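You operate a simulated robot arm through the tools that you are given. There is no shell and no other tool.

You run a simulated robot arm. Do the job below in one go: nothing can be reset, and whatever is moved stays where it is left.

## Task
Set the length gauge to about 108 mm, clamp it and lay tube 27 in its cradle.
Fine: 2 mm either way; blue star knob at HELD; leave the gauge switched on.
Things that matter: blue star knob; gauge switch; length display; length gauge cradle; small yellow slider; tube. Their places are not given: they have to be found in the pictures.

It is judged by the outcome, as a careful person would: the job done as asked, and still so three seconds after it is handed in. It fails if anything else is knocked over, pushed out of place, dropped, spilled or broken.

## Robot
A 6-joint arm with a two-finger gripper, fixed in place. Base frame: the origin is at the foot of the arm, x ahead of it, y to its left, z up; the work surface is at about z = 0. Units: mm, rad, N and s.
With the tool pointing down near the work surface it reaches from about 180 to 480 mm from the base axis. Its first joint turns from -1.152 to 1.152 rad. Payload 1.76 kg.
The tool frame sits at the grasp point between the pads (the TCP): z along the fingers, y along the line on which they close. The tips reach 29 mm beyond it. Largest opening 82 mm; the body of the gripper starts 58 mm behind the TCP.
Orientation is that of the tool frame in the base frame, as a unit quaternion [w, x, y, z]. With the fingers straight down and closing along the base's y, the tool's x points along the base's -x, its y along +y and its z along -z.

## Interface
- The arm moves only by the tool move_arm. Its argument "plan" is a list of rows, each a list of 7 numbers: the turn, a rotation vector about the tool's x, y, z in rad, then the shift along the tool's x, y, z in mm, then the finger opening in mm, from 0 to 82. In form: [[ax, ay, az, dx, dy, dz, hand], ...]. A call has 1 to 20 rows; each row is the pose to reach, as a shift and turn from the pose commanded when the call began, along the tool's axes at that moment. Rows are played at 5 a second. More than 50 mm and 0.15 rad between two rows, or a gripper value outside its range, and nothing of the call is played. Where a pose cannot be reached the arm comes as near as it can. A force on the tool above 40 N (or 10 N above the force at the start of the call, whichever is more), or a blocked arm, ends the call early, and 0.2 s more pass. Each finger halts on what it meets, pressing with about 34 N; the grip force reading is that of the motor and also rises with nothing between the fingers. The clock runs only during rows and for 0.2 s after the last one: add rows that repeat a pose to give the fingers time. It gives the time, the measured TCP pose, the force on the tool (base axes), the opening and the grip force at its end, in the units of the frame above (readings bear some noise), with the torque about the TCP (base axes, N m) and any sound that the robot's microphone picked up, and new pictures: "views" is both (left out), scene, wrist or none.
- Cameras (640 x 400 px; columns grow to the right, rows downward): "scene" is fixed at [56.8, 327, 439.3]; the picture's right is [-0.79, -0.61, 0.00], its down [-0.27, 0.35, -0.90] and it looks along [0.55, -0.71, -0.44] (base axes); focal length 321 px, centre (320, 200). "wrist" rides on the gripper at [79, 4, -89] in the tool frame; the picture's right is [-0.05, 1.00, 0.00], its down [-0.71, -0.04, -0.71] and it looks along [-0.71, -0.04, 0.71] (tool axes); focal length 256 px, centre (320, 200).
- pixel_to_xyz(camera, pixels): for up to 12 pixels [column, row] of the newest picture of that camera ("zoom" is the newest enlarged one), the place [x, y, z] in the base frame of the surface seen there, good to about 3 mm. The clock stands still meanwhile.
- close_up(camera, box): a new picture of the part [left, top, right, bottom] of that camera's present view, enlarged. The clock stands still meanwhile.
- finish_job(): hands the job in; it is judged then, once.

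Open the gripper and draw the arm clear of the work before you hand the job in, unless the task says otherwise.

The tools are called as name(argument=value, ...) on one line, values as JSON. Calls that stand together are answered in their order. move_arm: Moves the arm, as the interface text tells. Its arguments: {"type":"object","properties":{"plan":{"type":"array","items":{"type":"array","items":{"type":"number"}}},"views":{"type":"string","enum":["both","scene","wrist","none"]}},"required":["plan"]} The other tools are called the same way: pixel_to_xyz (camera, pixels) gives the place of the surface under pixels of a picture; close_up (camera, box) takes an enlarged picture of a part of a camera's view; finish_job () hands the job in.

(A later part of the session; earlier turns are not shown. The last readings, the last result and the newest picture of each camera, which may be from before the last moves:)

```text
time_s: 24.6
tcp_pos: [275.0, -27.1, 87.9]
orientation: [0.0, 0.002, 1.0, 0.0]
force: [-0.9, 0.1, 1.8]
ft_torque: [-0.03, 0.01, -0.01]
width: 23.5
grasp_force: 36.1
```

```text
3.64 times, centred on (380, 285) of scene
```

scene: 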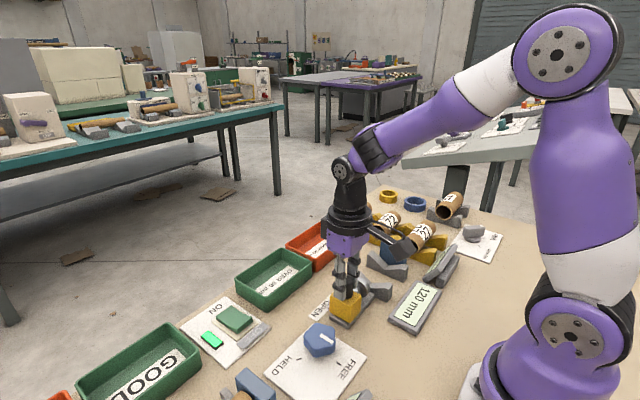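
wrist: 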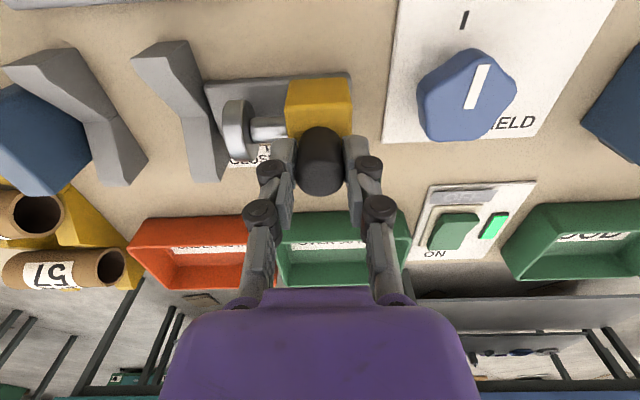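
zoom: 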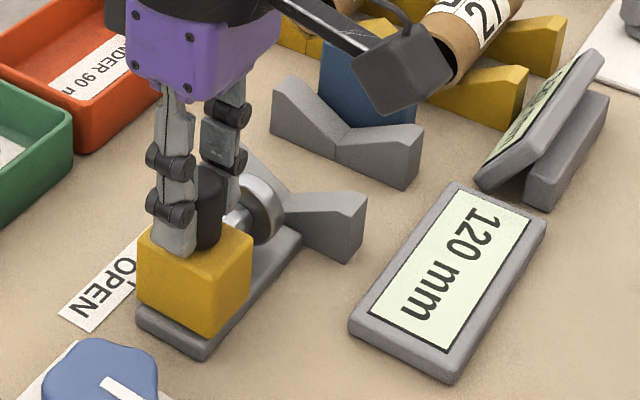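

Gripped (width 23.5 mm), display 120 mm. I slide 8 mm toward CLOSED (-y) and read the display.

move_arm(plan=[[0, 0, 0, 0, -2, 0, 12], [0, 0, 0, 0, -4, 0, 12], [0, 0, 0, 0, -6, 0, 12], [0, 0, 0, 0, -8, 0, 12], [0, 0, 0, 0, -8, 0, 12]], views="scene")

close_up(camera="scene", box=[300, 230, 460, 340])

```text
time_s: 25.8
tcp_pos: [274.6, -38.0, 88.2]
orientation: [0.001, 0.0, 1.0, 0.001]
force: [22.6, -0.5, -22.5]
ft_torque: [-0.03, -0.7, 0.04]
width: 23.6
grasp_force: 35.8
```

scene: 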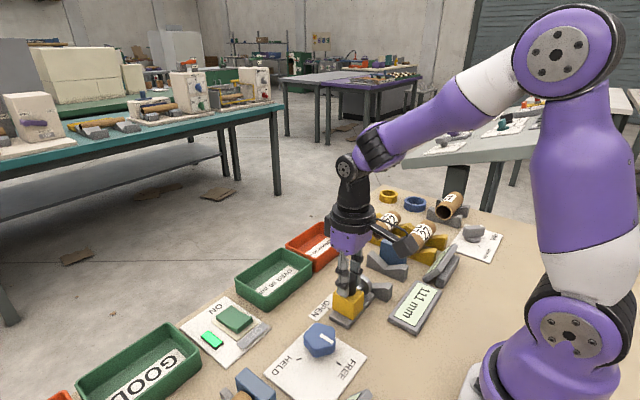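

```text
3.64 times, centred on (380, 285) of scene
```

zoom: 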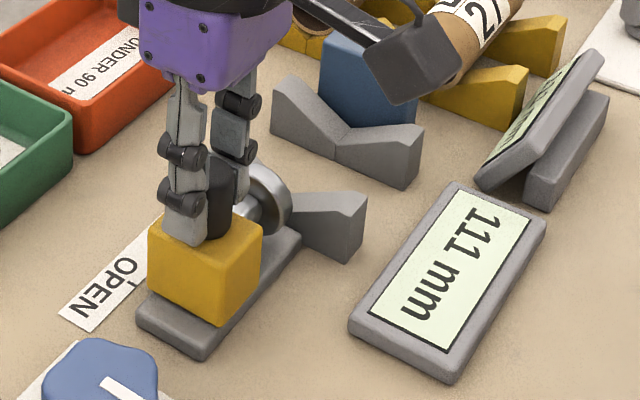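

The display reads 111 mm. I slide 3 mm further, easing the sideways strain slightly.

move_arm(plan=[[0, 0, 0, -0.5, -1, 0.4, 12], [0, 0, 0, -0.8, -2, 0.7, 12], [0, 0, 0, -0.8, -3, 0.7, 12], [0, 0, 0, -0.8, -3, 0.7, 12]], views="scene")

close_up(camera="scene", box=[300, 230, 460, 340])

```text
time_s: 26.8
tcp_pos: [275.1, -38.6, 87.8]
orientation: [-0.001, 0.001, 1.0, 0.0]
force: [-2.2, -0.1, 30.2]
ft_torque: [0.03, 0.14, -0.01]
width: 23.7
grasp_force: 36.2
```

scene: 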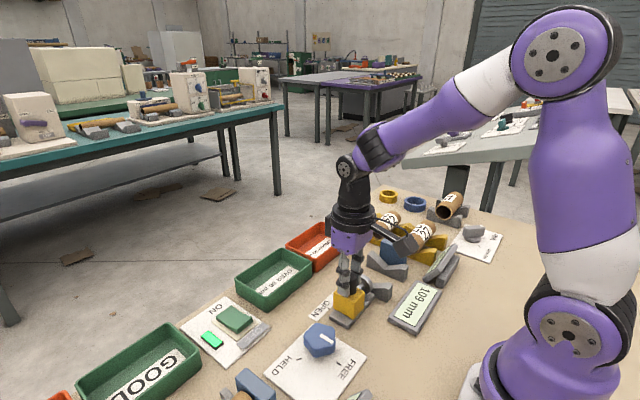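

```text
3.64 times, centred on (380, 285) of scene
```

zoom: 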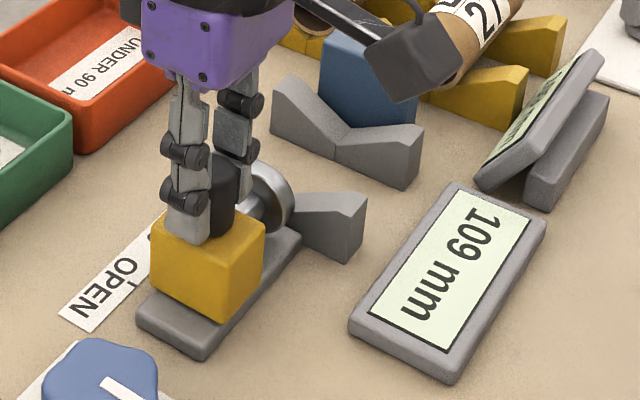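

It reads 109 mm; I nudge 1 mm more and relieve the downward strain.

move_arm(plan=[[0, 0, 0, 0, -0.6, -0.3, 12], [0, 0, 0, 0, -1.2, -0.4, 12], [0, 0, 0, 0, -1.2, -0.4, 12]], views="scene")

close_up(camera="scene", box=[300, 230, 460, 340])

```text
time_s: 27.6
tcp_pos: [275.6, -40.2, 86.3]
orientation: [0.0, 0.0, 1.0, 0.001]
force: [8.5, 1.5, 5.6]
ft_torque: [0.07, -0.18, 0.02]
width: 23.2
grasp_force: 36.0
```

scene: 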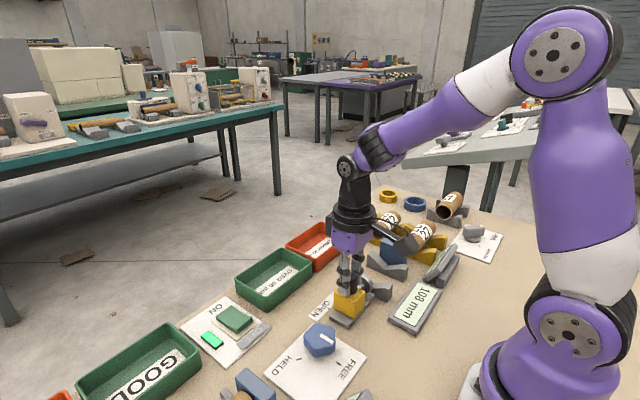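

```text
3.64 times, centred on (380, 285) of scene
```

zoom: 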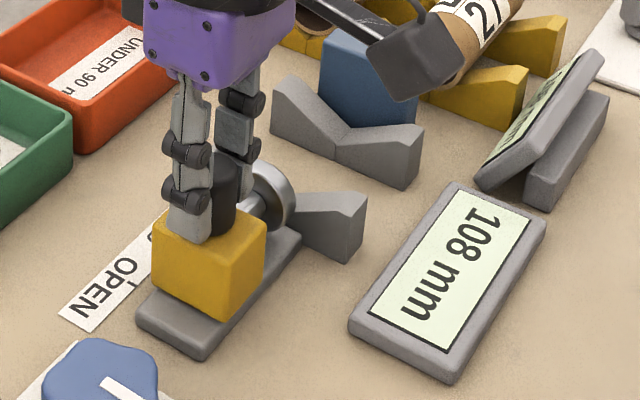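

Display reads 108 mm. I release the knob, lift straight up and check the reading.

move_arm(plan=[[0, 0, 0, 0, 0, 0, 30], [0, 0, 0, 0, 0, 0, 40], [0, 0, 0, 0, 0, 0, 40], [0, 0, 0, 0, 0, -20, 40], [0, 0, 0, 0, 0, -45, 40], [0, 0, 0, 0, 0, -70, 40], [0, 0, 0, 0, 0, -70, 40]])

close_up(camera="scene", box=[300, 230, 460, 340])

close_up(camera="wrist", box=[330, 0, 590, 170])

close_up(camera="scene", box=[260, 310, 380, 400])

```text
time_s: 29.2
tcp_pos: [274.6, -42.1, 157.1]
orientation: [0.0, 0.001, 1.0, 0.001]
force: [0.5, -0.1, -0.5]
ft_torque: [-0.02, 0.02, 0.01]
width: 40.0
grasp_force: 0.0
```

scene: 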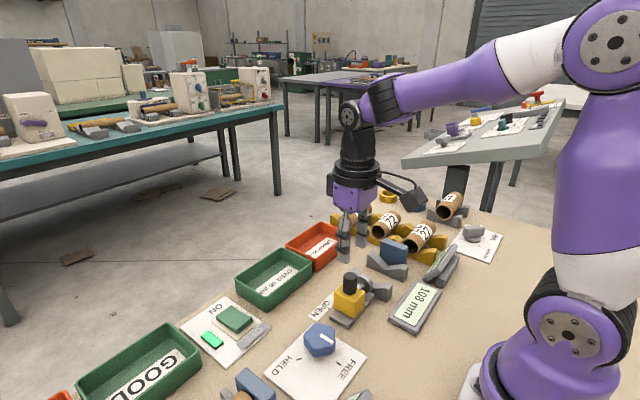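
wrist: 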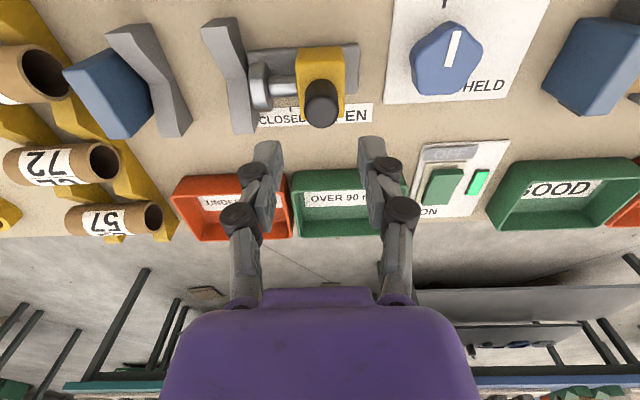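

```text
3.64 times, centred on (380, 285) of scene
```

zoom: 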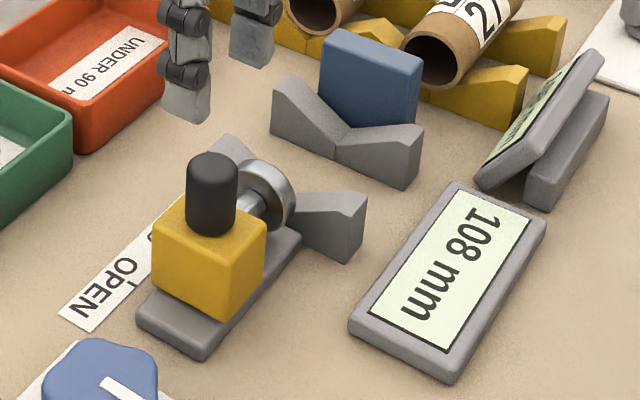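

```text
2.35 times, centred on (460, 85) of wrist
```

zoom: 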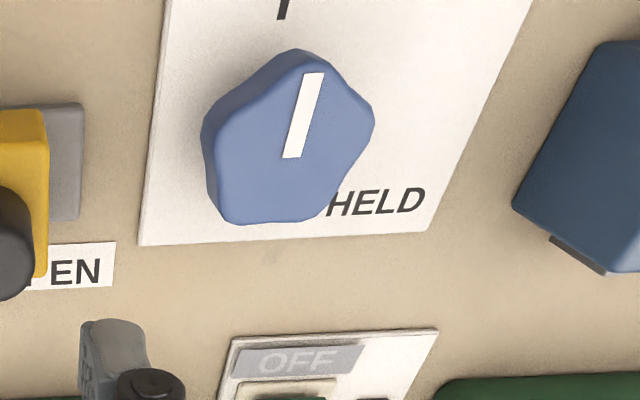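

```text
4.44 times, centred on (320, 355) of scene
```

zoom: 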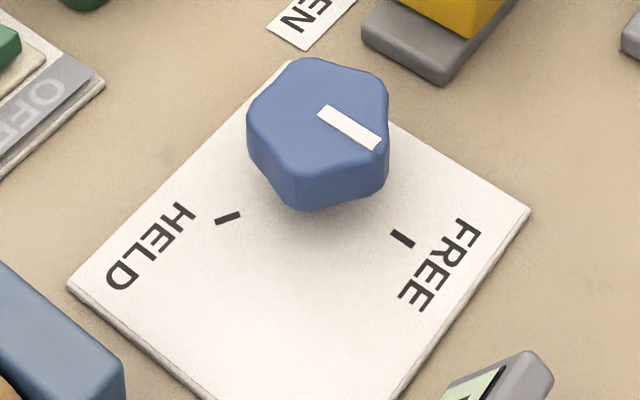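

The reading stays at 108 mm after release. I measure the knob's top, pointer and the two tick marks.

pixel_to_xyz(camera="zoom", pixels=[[318, 112], [378, 145], [318, 130], [330, 65], [255, 105], [385, 85], [300, 175], [228, 217], [403, 239], [300, 205], [370, 195], [258, 150]])

```text
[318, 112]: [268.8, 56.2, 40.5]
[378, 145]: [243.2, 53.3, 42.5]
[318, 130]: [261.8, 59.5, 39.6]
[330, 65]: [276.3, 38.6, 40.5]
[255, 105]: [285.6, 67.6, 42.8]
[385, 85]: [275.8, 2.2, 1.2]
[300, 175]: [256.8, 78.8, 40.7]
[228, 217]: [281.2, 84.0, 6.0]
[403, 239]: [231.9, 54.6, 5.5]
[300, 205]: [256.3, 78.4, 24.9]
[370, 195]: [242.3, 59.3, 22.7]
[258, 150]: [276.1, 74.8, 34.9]
```

Pointer is along -x at FREE; the HELD tick lies about 120° clockwise from it (seen from above), knob centre about (265, 56). I move above the knob, turning the hand -54° beforehand, fingers 70 mm open.

move_arm(plan=[[0, 0, -0.135, 1.4, 14, 2, 45], [0, 0, -0.27, 2.7, 28, 5, 50], [0, 0, -0.405, 4, 42, 10, 55], [0, 0, -0.54, 5.4, 56, 17, 60], [0, 0, -0.675, 6.8, 70, 25, 65], [0, 0, -0.81, 8.1, 84, 33, 70], [0, 0, -0.9425, 9.5, 98, 40, 70], [0, 0, -0.9425, 9.5, 98, 40, 70]])

close_up(camera="scene", box=[240, 260, 400, 400])

close_up(camera="wrist", box=[200, 40, 440, 200])

```text
time_s: 31.0
tcp_pos: [265.2, 58.8, 117.7]
orientation: [-0.001, -0.454, 0.891, 0.001]
force: [0.2, 0.8, -0.1]
ft_torque: [-0.01, 0.03, -0.02]
width: 70.0
grasp_force: 0.1
```

scene: 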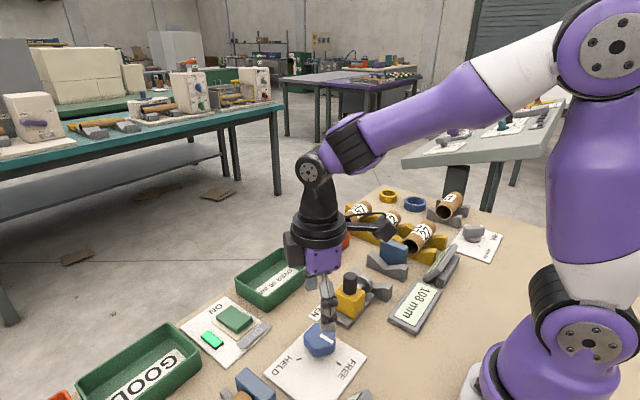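
wrist: 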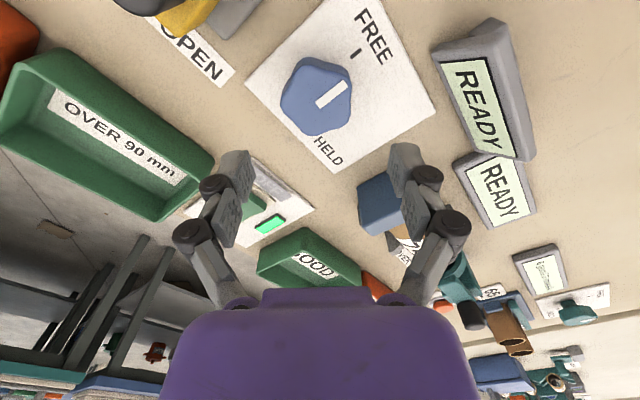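

```text
2.86 times, centred on (320, 330) of scene
```

zoom: 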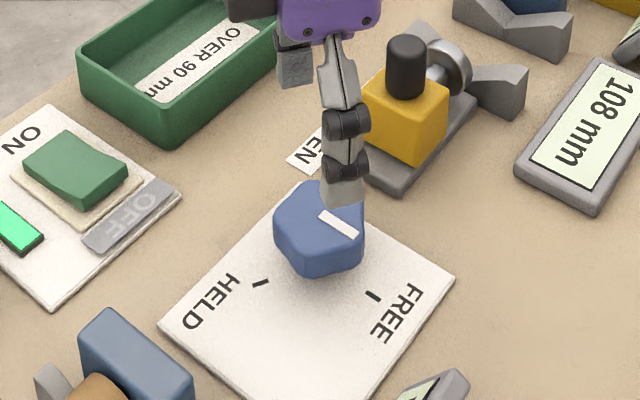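

```text
2.50 times, centred on (320, 120) of wrist
```

zoom: 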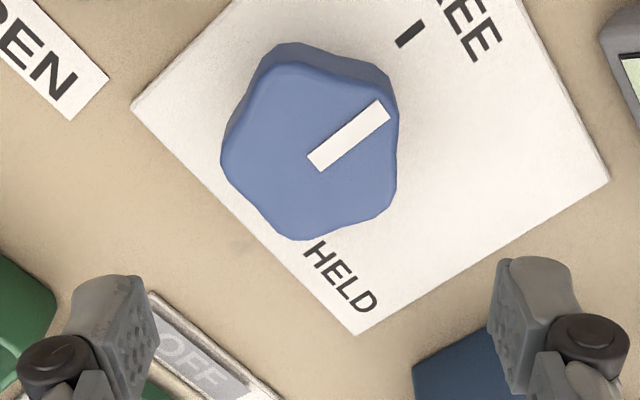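

From here the star's five corners are clear, with the pointer at one corner. I measure them to get the centre.

pixel_to_xyz(camera="zoom", pixels=[[283, 75], [383, 100], [388, 210], [300, 232], [230, 152], [308, 152], [316, 160], [383, 110], [410, 34], [290, 45], [335, 228]])

pixel_to_xyz(camera="wrist", pixels=[[465, 30], [530, 155], [440, 45], [455, 165], [378, 205], [510, 20]])

```text
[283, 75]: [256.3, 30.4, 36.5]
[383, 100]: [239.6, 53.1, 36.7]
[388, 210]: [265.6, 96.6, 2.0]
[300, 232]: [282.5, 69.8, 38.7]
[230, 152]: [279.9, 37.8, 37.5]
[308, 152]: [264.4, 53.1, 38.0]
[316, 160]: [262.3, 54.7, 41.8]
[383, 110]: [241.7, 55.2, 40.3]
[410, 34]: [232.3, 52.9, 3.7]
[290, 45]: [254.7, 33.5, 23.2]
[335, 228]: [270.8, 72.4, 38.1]
```

```text
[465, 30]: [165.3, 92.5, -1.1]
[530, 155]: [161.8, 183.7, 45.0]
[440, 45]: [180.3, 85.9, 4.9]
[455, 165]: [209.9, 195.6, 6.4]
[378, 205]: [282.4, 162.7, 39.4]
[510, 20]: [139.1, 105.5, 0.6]
```

Knob centre is about (264, 54) and its top z≈40. I shift to the centre and lower the open fingers around it to tip height ≈18.

move_arm(plan=[[0, 0, 0, 4.6, -1.8, 15, 70], [0, 0, 0, 4.6, -1.8, 35, 70], [0, 0, 0, 4.6, -1.8, 50, 70], [0, 0, 0, 4.6, -1.8, 62, 70], [0, 0, 0, 4.6, -1.8, 70, 70], [0, 0, 0, 4.6, -1.8, 70, 70]])

close_up(camera="scene", box=[240, 280, 400, 400])

close_up(camera="wrist", box=[160, 40, 480, 240])

```text
time_s: 32.4
tcp_pos: [264.2, 53.0, 47.0]
orientation: [0.001, -0.453, 0.891, 0.001]
force: [0.2, -0.3, -0.3]
ft_torque: [-0.03, 0.03, 0.01]
width: 69.9
grasp_force: 0.1
```

scene: 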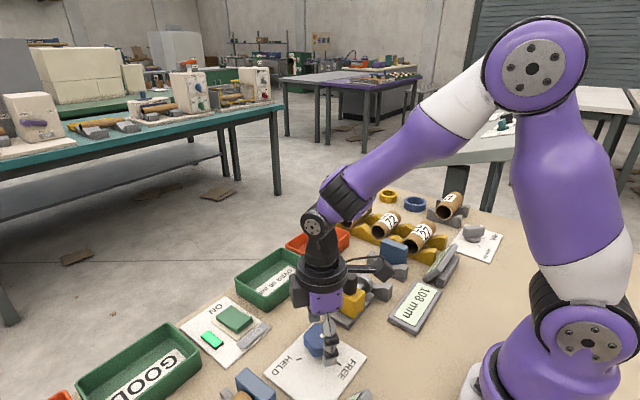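
wrist: 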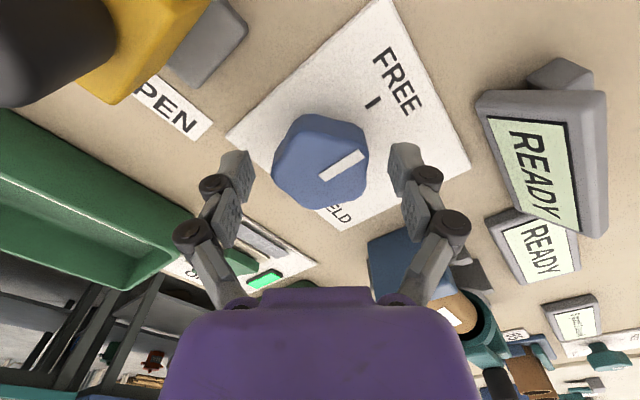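

```text
3.33 times, centred on (320, 340) of scene
```

zoom: 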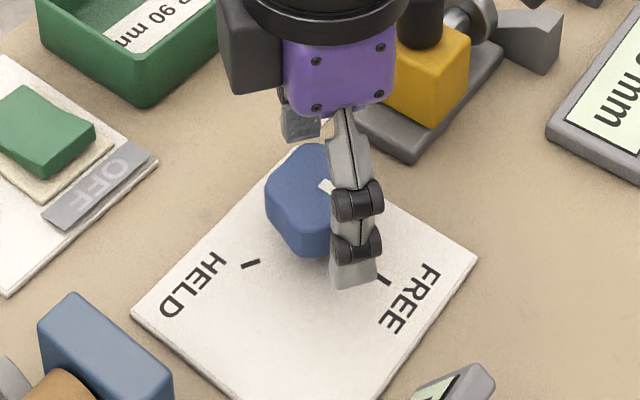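

```text
2.00 times, centred on (320, 140) of wrist
```

zoom: 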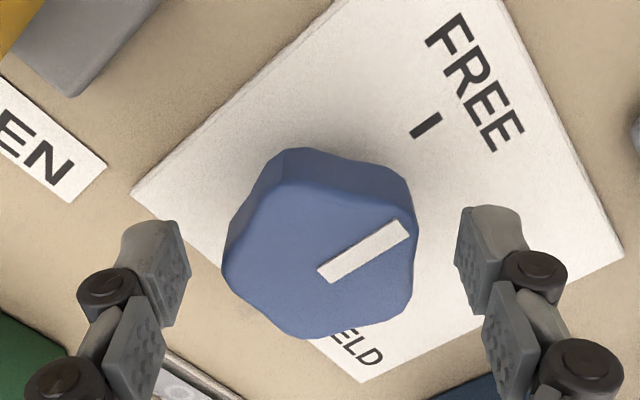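

The knob sits centred between the fingers. I close on it.

move_arm(plan=[[0, 0, 0, 0, 0, 0, 55], [0, 0, 0, 0, 0, 0, 35], [0, 0, 0, 0, 0, 0, 35], [0, 0, 0, 0, 0, 0, 35]])

close_up(camera="wrist", box=[160, 40, 480, 240])

```text
time_s: 33.4
tcp_pos: [264.6, 52.5, 47.4]
orientation: [-0.001, -0.454, 0.891, 0.001]
force: [-16.0, 11.2, 14.5]
ft_torque: [0.28, 0.37, -0.03]
width: 44.5
grasp_force: 35.7
```

scene: 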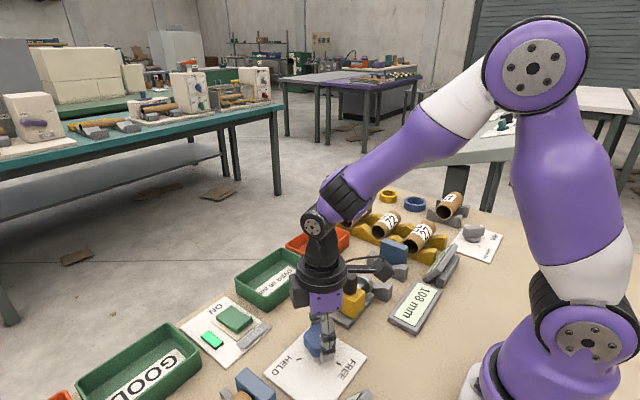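
wrist: 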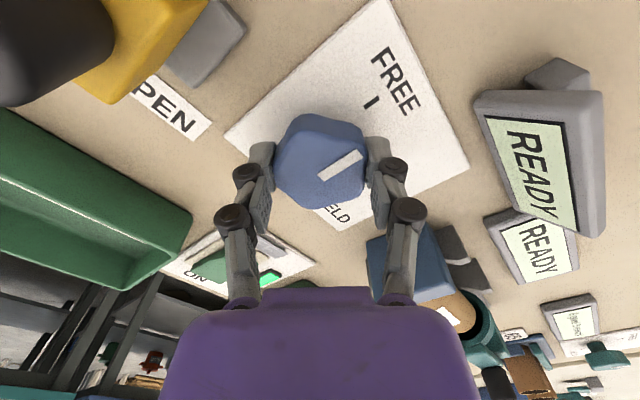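

```text
2.00 times, centred on (320, 140) of wrist
```

zoom: 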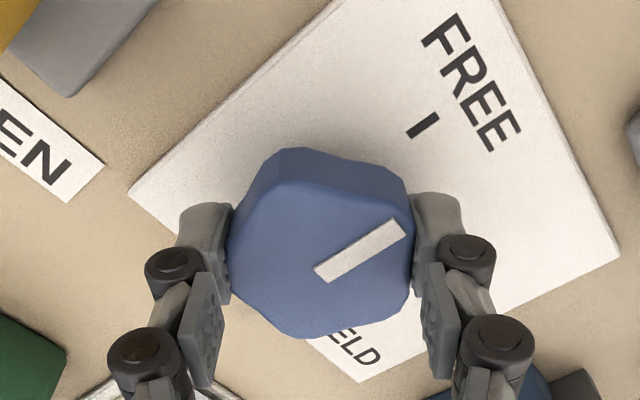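

Gripped at 44.5 mm. I turn clockwise (seen from above) by 1.05 rad first, easing the slight side force, and check.

move_arm(plan=[[0, 0, 0, 0, 0.8, 0, 35], [0, 0, 0.13, 0, 0.8, 0, 35], [0, 0, 0.26, 0, 0.8, 0, 35], [0, 0, 0.39, 0, 0.8, 0, 35], [0, 0, 0.52, 0, 0.8, 0, 35], [0, 0, 0.65, 0, 0.8, 0, 35], [0, 0, 0.78, 0, 0.8, 0, 35], [0, 0, 0.91, 0, 0.8, 0, 35], [0, 0, 1.05, 0, 0.8, 0, 35], [0, 0, 1.05, 0, 0.8, 0, 35]])

close_up(camera="wrist", box=[160, 40, 480, 240])

```text
time_s: 35.5
tcp_pos: [262.8, 54.1, 47.1]
orientation: [-0.002, 0.05, 0.999, 0.005]
force: [-1.0, 1.7, 2.5]
ft_torque: [0.01, -0.02, -0.02]
width: 44.1
grasp_force: 36.4
stopped in row 10: the force on the tool passed its limit at 40 N (the readings are from after the stop); the commanded pose is now the measured one
```

scene: 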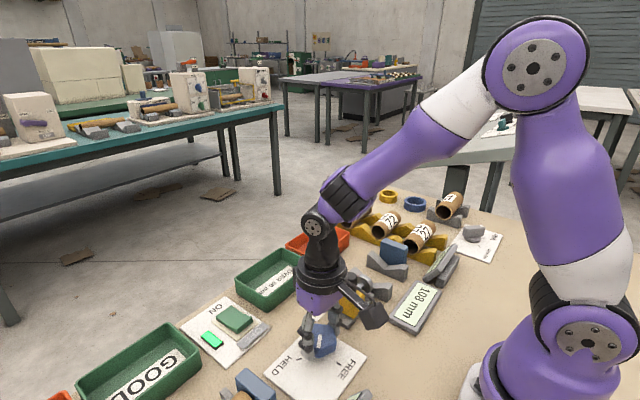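
wrist: 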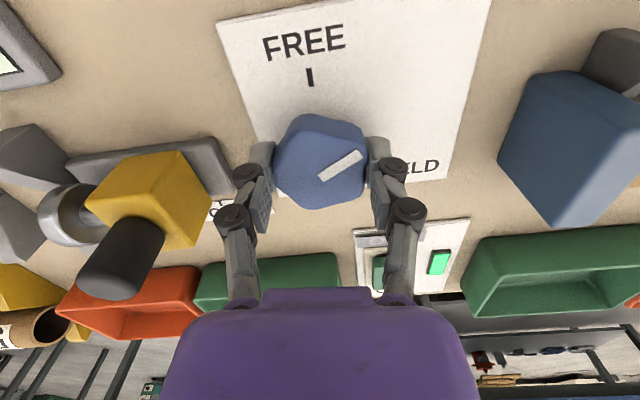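

```text
2.00 times, centred on (320, 140) of wrist
```

zoom: 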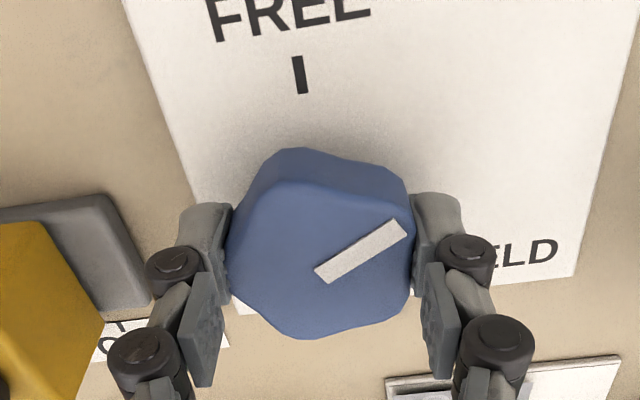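

The knob has turned about 60° with the hand. I turn on another 1.05 rad toward HELD.

move_arm(plan=[[0, 0, 0.12, 0, 0, 0, 35], [0, 0, 0.24, 0, 0, 0, 35], [0, 0, 0.36, 0, 0, 0, 35], [0, 0, 0.48, 0, 0, 0, 35], [0, 0, 0.6, 0, 0, 0, 35], [0, 0, 0.72, 0, 0, 0, 35], [0, 0, 0.84, 0, 0, 0, 35], [0, 0, 0.96, 0, 0, 0, 35], [0, 0, 1.04, 0, 0, 0, 35]])

close_up(camera="wrist", box=[160, 40, 480, 240])

close_up(camera="scene", box=[240, 280, 400, 400])

```text
time_s: 37.5
tcp_pos: [264.0, 55.7, 46.2]
orientation: [-0.002, 0.529, 0.848, 0.006]
force: [3.5, 1.0, -1.7]
ft_torque: [0.19, 0.33, -0.07]
width: 44.5
grasp_force: 35.6
stopped in row 9: the force on the tool passed its limit at 41 N (the readings are from after the stop); the commanded pose is now the measured one
```

scene: 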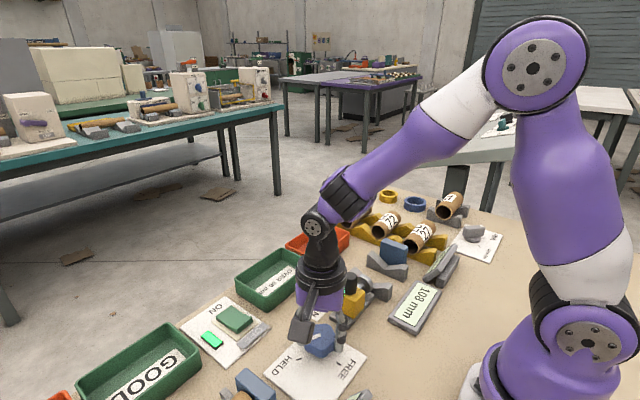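
wrist: 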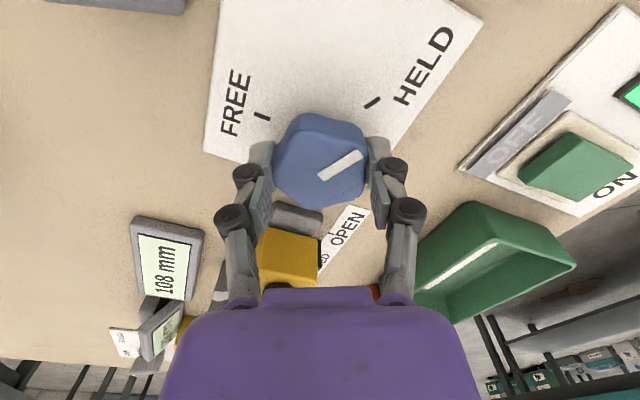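

```text
2.00 times, centred on (320, 140) of wrist
```

zoom: 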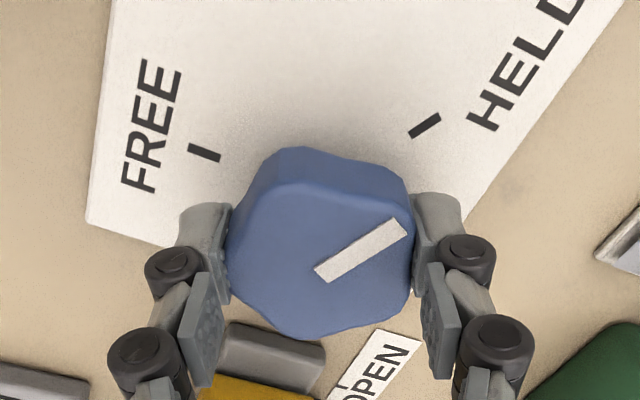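

```text
3.33 times, centred on (320, 340) of scene
```

zoom: 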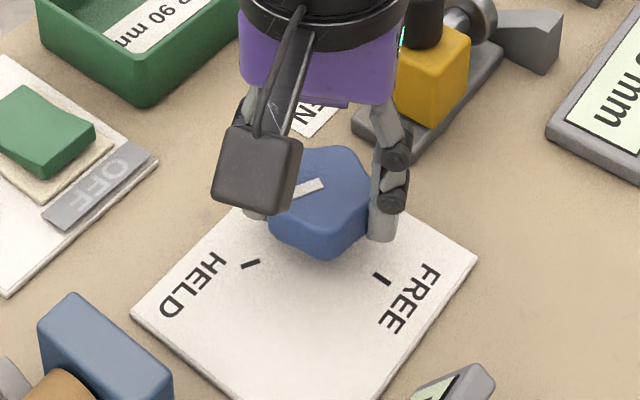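

The pointer now lines up with the HELD tick (wrist zoom: tick at (425,125), pointer parallel to it). I release and lift to check.

move_arm(plan=[[0, 0, 0, 0, 0, 0, 55], [0, 0, 0, 0, 0, 0, 70], [0, 0, 0, 0, 0, 0, 70], [0, 0, 0, 0, 0, -20, 70], [0, 0, 0, 0, 0, -45, 70], [0, 0, 0, 0, 0, -80, 70], [0, 0, 0, 0, 0, -80, 70]])

close_up(camera="wrist", box=[200, 20, 440, 180])

close_up(camera="scene", box=[240, 260, 460, 400])

```text
time_s: 39.1
tcp_pos: [262.3, 55.2, 126.9]
orientation: [-0.002, 0.53, 0.848, 0.006]
force: [-0.2, 0.4, 0.2]
ft_torque: [-0.02, 0.02, -0.04]
width: 70.0
grasp_force: 0.1
```

scene: 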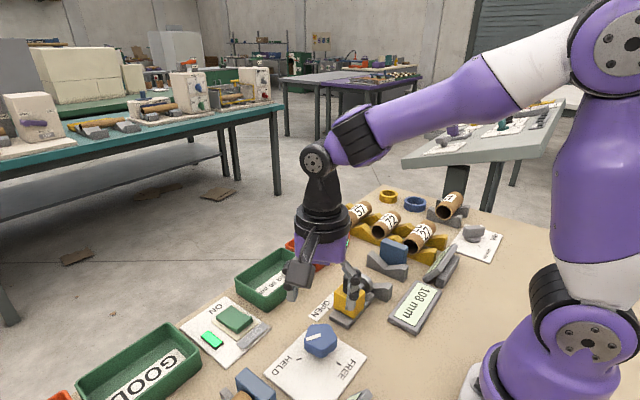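
wrist: 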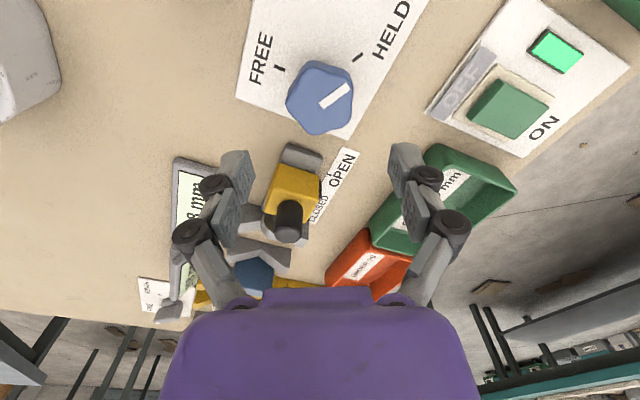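

```text
2.50 times, centred on (320, 100) of wrist
```

zoom: 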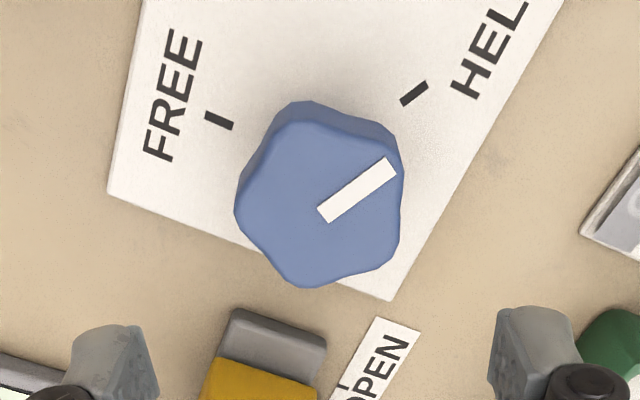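

```text
2.86 times, centred on (350, 330) of scene
```

zoom: 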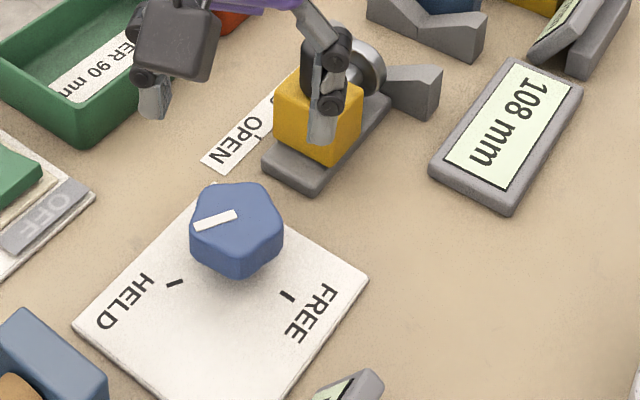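

I measure the pointer ends and ticks to verify the knob angle.

pixel_to_xyz(camera="zoom", pixels=[[196, 226], [232, 215], [175, 283], [288, 296], [236, 225]])

close_up(camera="wrist", box=[200, 20, 440, 180])

pixel_to_xyz(camera="zoom", pixels=[[325, 213], [388, 166], [404, 103], [425, 86], [210, 117], [230, 126], [300, 120], [390, 140], [395, 245], [310, 280], [243, 195]])

```text
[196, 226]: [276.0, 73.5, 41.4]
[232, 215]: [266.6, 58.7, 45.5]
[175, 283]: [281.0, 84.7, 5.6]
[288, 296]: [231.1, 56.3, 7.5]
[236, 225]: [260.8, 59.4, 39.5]
```

```text
2.50 times, centred on (320, 100) of wrist
```

zoom: 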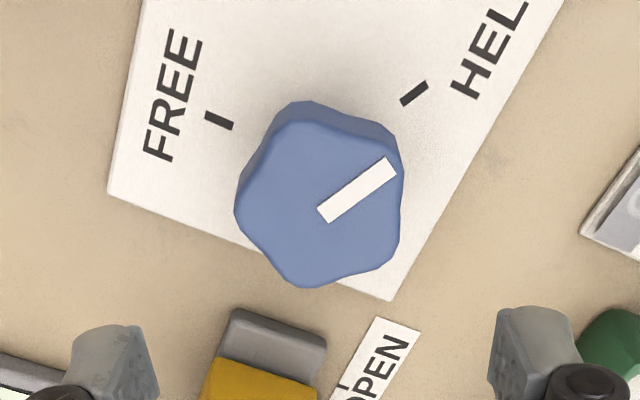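

```text
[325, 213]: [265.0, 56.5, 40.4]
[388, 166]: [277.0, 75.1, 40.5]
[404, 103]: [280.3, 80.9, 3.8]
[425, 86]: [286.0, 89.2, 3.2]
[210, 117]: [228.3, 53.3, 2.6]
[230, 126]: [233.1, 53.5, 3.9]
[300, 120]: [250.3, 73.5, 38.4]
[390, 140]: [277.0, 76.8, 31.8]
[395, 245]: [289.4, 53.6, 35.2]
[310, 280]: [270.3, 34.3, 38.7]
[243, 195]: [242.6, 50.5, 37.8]
```

The pointer direction (≈57°) matches the HELD tick (≈57°), and the display still reads 108 mm. Next I check the tube labels closely before choosing the tube.

close_up(camera="scene", box=[330, 180, 480, 270])

```text
4.27 times, centred on (405, 225) of scene
```

zoom: 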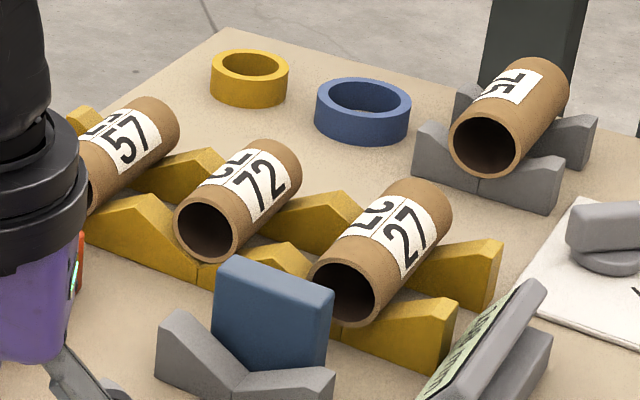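

Tube 27 is the one nearest the base in the rack. I measure its ends, its top line and the neighbours.

pixel_to_xyz(camera="zoom", pixels=[[342, 252], [395, 185], [375, 240], [405, 235], [350, 318], [380, 290], [445, 225], [270, 145], [250, 205], [215, 195], [265, 230], [395, 300]])

pixel_to_xyz(camera="scene", pixels=[[440, 262], [452, 248], [430, 280], [398, 246], [385, 245], [408, 252], [375, 262], [405, 275], [372, 285], [390, 290]])

```text
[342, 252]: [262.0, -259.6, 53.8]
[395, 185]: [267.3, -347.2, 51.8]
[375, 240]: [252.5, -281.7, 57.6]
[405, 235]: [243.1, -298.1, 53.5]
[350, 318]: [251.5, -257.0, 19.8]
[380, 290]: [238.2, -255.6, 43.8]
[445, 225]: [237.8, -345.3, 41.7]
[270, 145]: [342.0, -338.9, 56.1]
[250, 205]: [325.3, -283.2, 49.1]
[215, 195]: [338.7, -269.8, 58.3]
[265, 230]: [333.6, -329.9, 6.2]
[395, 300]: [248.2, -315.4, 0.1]
```

```text
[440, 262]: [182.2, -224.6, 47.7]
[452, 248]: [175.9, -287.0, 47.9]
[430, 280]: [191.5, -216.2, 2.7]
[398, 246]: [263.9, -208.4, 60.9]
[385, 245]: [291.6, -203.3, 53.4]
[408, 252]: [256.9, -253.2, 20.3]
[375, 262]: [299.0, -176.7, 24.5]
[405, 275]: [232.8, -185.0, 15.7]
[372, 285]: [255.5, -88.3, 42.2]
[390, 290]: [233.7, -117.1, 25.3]
```

Tube 27 runs from y≈-346 to -256, with its axis near x≈254, z≈38 and a radius of about 19. I check where the rack rails are so the fingers go between them.

pixel_to_xyz(camera="zoom", pixels=[[405, 330], [440, 300], [425, 310], [490, 245], [470, 255], [450, 285], [300, 205], [340, 200], [280, 255], [210, 155], [445, 345], [350, 345]])

```text
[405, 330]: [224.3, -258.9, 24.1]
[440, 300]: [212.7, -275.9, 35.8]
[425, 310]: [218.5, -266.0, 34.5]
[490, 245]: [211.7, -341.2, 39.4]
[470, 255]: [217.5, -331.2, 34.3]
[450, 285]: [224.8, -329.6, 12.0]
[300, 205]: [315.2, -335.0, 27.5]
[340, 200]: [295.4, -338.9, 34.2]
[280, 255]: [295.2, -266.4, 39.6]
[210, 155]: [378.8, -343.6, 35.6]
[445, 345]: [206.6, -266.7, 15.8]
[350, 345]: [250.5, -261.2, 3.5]
```

Rails are at y≈-268 and y≈-337, so the fingers can straddle the tube at y≈-301 between them. I turn the hand to close along x (90°) and move toward the rack at a safe height.

move_arm(plan=[[0, 0, 0.05, -10, -8, -18, 70], [0, 0, 0.14, -40, -30, -18, 70], [0, 0, 0.23, -70, -52, -18, 70], [0, 0, 0.32, -98, -73, -18, 65], [0, 0, 0.41, -122, -90, -18, 60], [0, 0, 0.4545, -143, -105.6, -18, 60], [0, 0, 0.4545, -143, -105.6, -18, 60]])

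```text
time_s: 40.7
tcp_pos: [232.9, -121.2, 143.7]
orientation: [-0.003, 0.706, 0.708, 0.005]
force: [0.0, 0.2, 1.0]
ft_torque: [-0.01, -0.02, 0.04]
width: 60.1
grasp_force: 0.0
```

scene: 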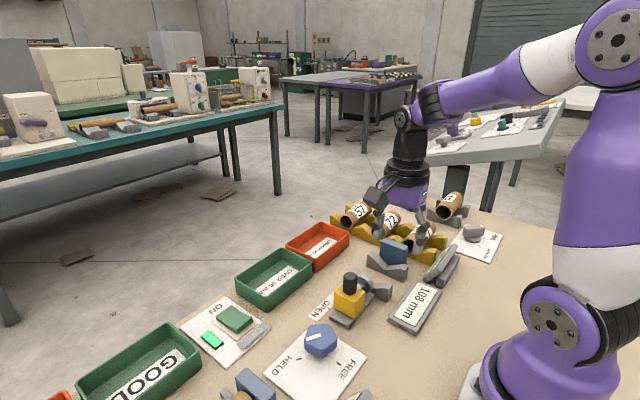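
wrist: 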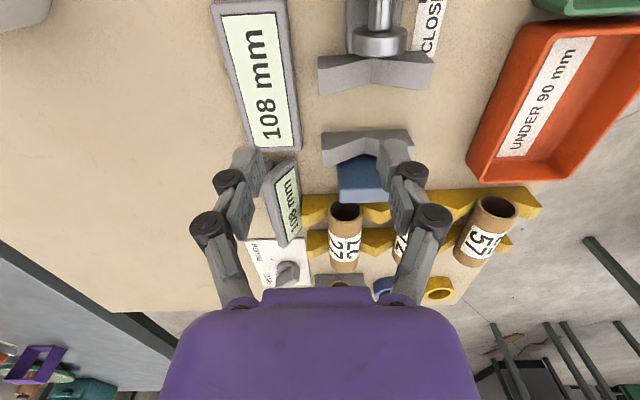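

The hand now closes along x. I zoom in on the cradle and tube from this view to measure them.

close_up(camera="wrist", box=[280, 0, 480, 140])

pixel_to_xyz(camera="zoom", pixels=[[130, 195], [295, 180], [475, 190], [130, 240], [300, 205], [470, 220], [315, 130], [370, 120], [255, 125], [290, 155], [345, 150], [315, 80]])

close_up(camera="wrist", box=[290, 110, 470, 230])

```text
2.86 times, centred on (380, 70) of wrist
```

zoom: 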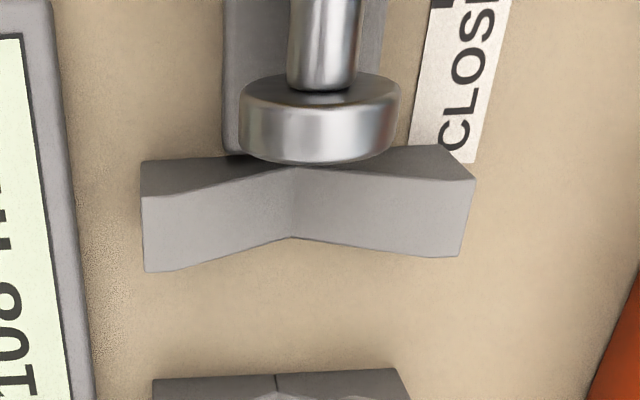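

```text
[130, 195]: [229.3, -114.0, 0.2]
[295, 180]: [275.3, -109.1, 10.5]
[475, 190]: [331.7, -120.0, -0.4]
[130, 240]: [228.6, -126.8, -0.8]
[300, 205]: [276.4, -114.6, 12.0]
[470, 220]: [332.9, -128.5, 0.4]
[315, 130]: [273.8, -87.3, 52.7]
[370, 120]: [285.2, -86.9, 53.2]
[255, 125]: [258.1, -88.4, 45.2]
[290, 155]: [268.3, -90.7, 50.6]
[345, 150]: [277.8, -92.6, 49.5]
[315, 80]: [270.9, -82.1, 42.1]
```

```text
3.33 times, centred on (380, 170) of wrist
```

zoom: 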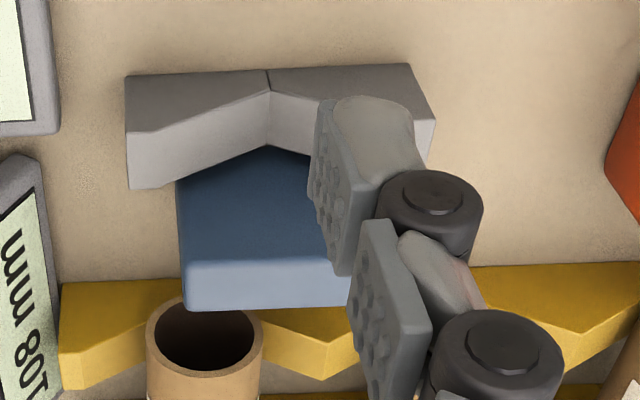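

I measure the blue stop's face, the rear V-block and the tube from this enlarged view.

pixel_to_xyz(camera="zoom", pixels=[[240, 190], [240, 250], [230, 285], [190, 290], [265, 85], [265, 130], [150, 110], [150, 165], [200, 310], [155, 345], [255, 345], [205, 385]])

close_up(camera="wrist", box=[240, 160, 480, 310])

```text
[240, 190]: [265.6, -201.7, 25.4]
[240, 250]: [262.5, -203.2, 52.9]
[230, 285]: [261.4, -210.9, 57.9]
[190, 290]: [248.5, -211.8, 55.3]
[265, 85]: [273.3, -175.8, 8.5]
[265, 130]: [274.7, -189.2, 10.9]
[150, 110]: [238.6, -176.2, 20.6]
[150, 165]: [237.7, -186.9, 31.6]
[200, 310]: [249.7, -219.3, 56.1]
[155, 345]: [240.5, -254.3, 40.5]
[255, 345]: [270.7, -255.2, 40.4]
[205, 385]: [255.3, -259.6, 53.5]
```

```text
2.67 times, centred on (360, 235) of wrist
```

zoom: 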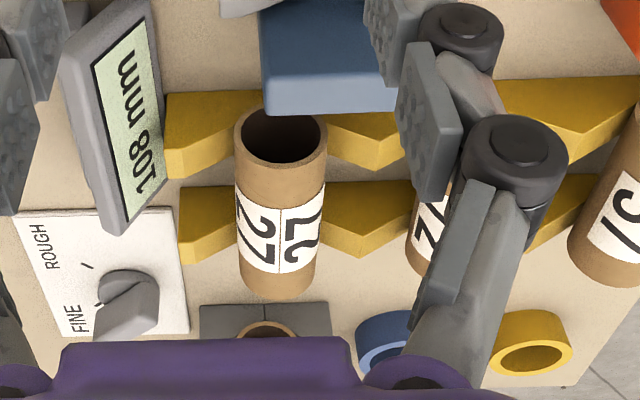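

The stop face is at y≈-202, so with 108 mm the plunger face is at ≈-94. The tube is about 90 mm long and will sit centred at y≈-148. I move above tube 27's middle, about (255, -300).

move_arm(plan=[[0, 0, 0, -36, 4, 4, 60], [0, 0, 0, -72, 9, 8, 60], [0, 0, 0, -108, 13, 12, 60], [0, 0, 0, -144, 17, 16, 60], [0, 0, 0, -179, 21.6, 24, 60], [0, 0, 0, -179, 21.6, 24, 60]])

close_up(camera="wrist", box=[200, 20, 440, 180])

close_up(camera="scene", box=[330, 150, 490, 270])

```text
time_s: 42.1
tcp_pos: [256.2, -297.7, 118.9]
orientation: [-0.004, 0.707, 0.708, 0.005]
force: [-0.5, 0.7, 0.4]
ft_torque: [-0.01, 0.0, 0.05]
width: 59.9
grasp_force: 0.1
```

scene: 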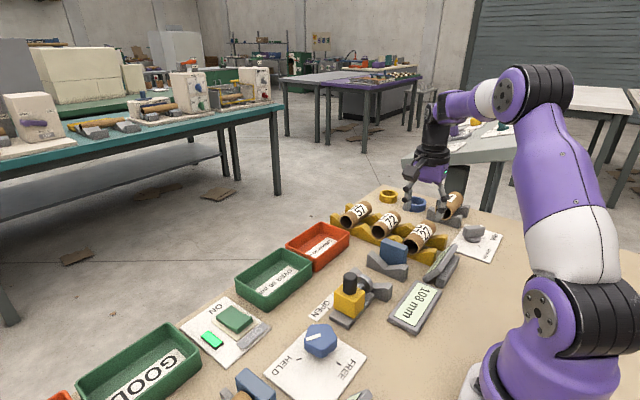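
wrist: 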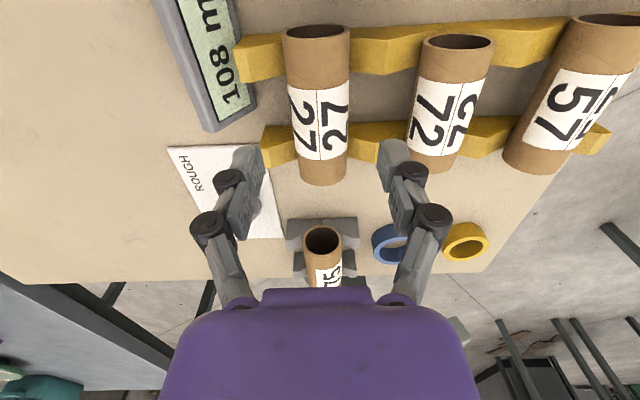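

```text
2.50 times, centred on (320, 100) of wrist
```

zoom: 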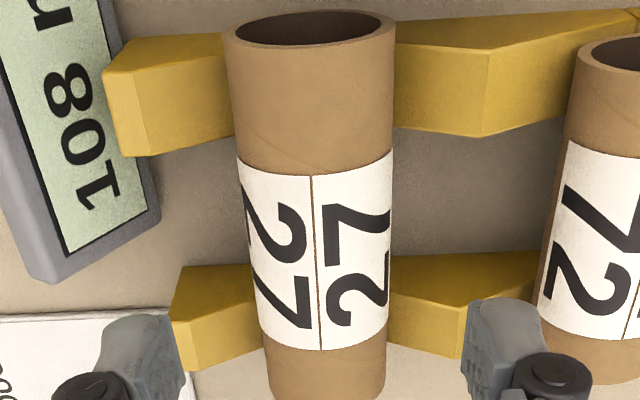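

```text
3.33 times, centred on (410, 210) of scene
```

zoom: 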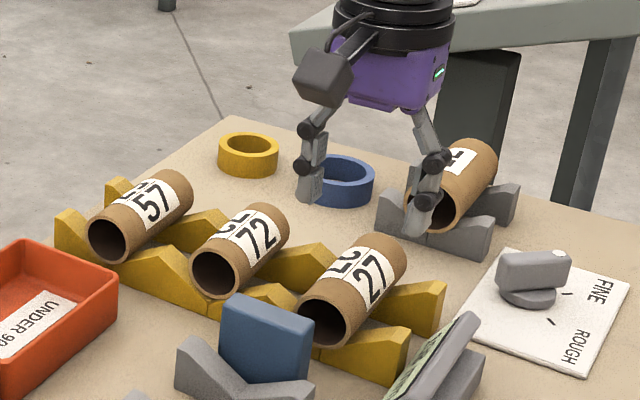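

The tube is centred between the fingers. I lower straight down to z≈42 and look before closing.

move_arm(plan=[[0, 0, 0, -2, -1, 20, 60], [0, 0, 0, -2, -1, 40, 60], [0, 0, 0, -2, -1, 60, 60], [0, 0, 0, -2, -1, 72, 60], [0, 0, 0, -2, -1, 77, 60], [0, 0, 0, -2, -1, 77, 60]])

close_up(camera="scene", box=[350, 180, 490, 280])

```text
time_s: 43.5
tcp_pos: [253.2, -298.8, 38.7]
orientation: [-0.004, 0.706, 0.708, 0.005]
force: [0.6, -0.4, -0.2]
ft_torque: [-0.01, 0.01, -0.01]
width: 59.6
grasp_force: 0.1
```

scene: 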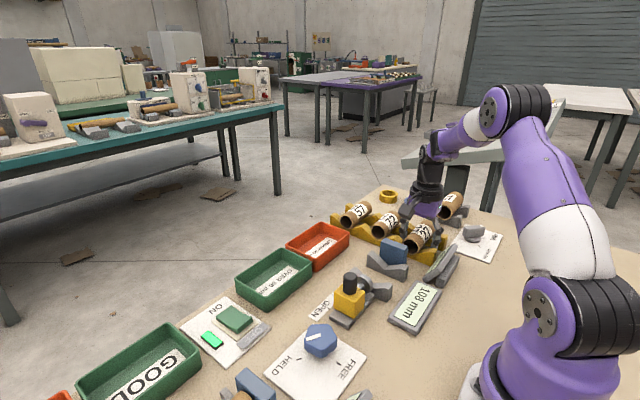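
wrist: 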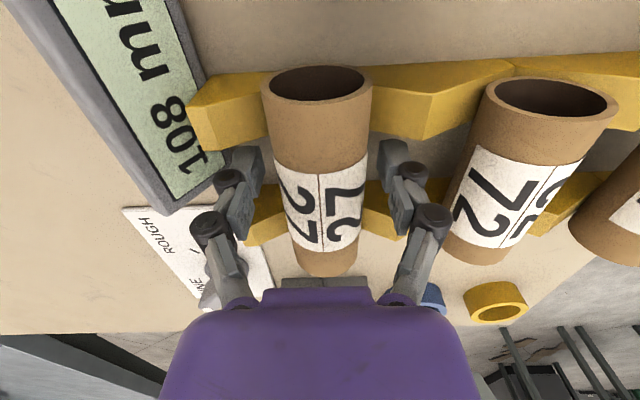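

```text
4.00 times, centred on (420, 230) of scene
```

zoom: 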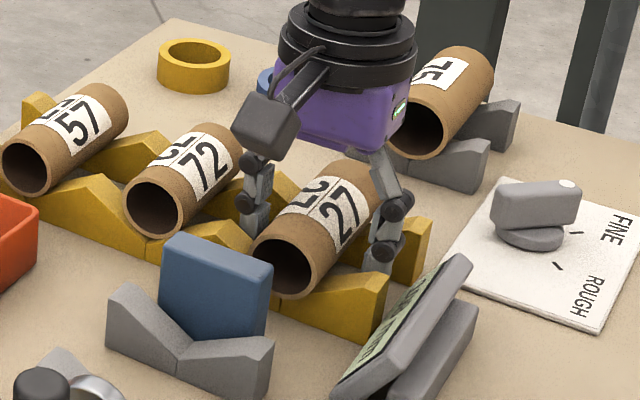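

The fingers straddle the tube clear of the rails. I close on it.

move_arm(plan=[[0, 0, 0, 0, 0, 0, 48], [0, 0, 0, 0, 0, 0, 36], [0, 0, 0, 0, 0, 0, 30], [0, 0, 0, 0, 0, 0, 30], [0, 0, 0, 0, 0, 0, 30]])

```text
time_s: 44.7
tcp_pos: [254.8, -300.3, 40.0]
orientation: [-0.004, 0.706, 0.708, 0.005]
force: [1.3, -0.1, 2.6]
ft_torque: [0.03, -0.01, -0.04]
width: 37.4
grasp_force: 33.3
```

scene: 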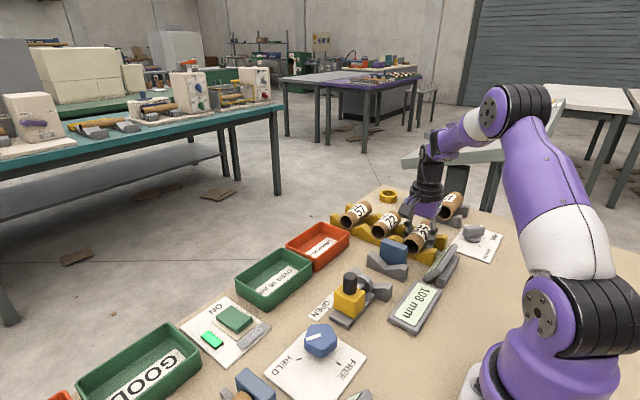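
wrist: 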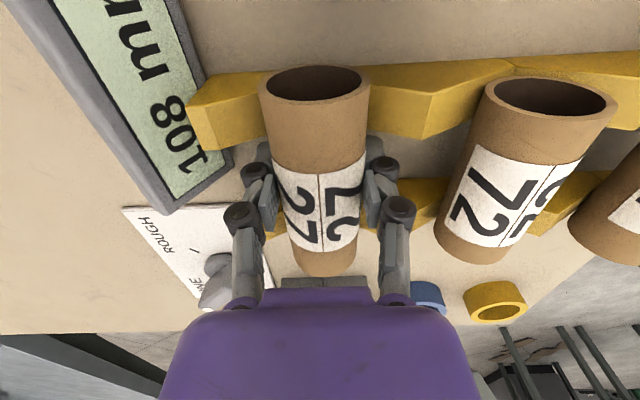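

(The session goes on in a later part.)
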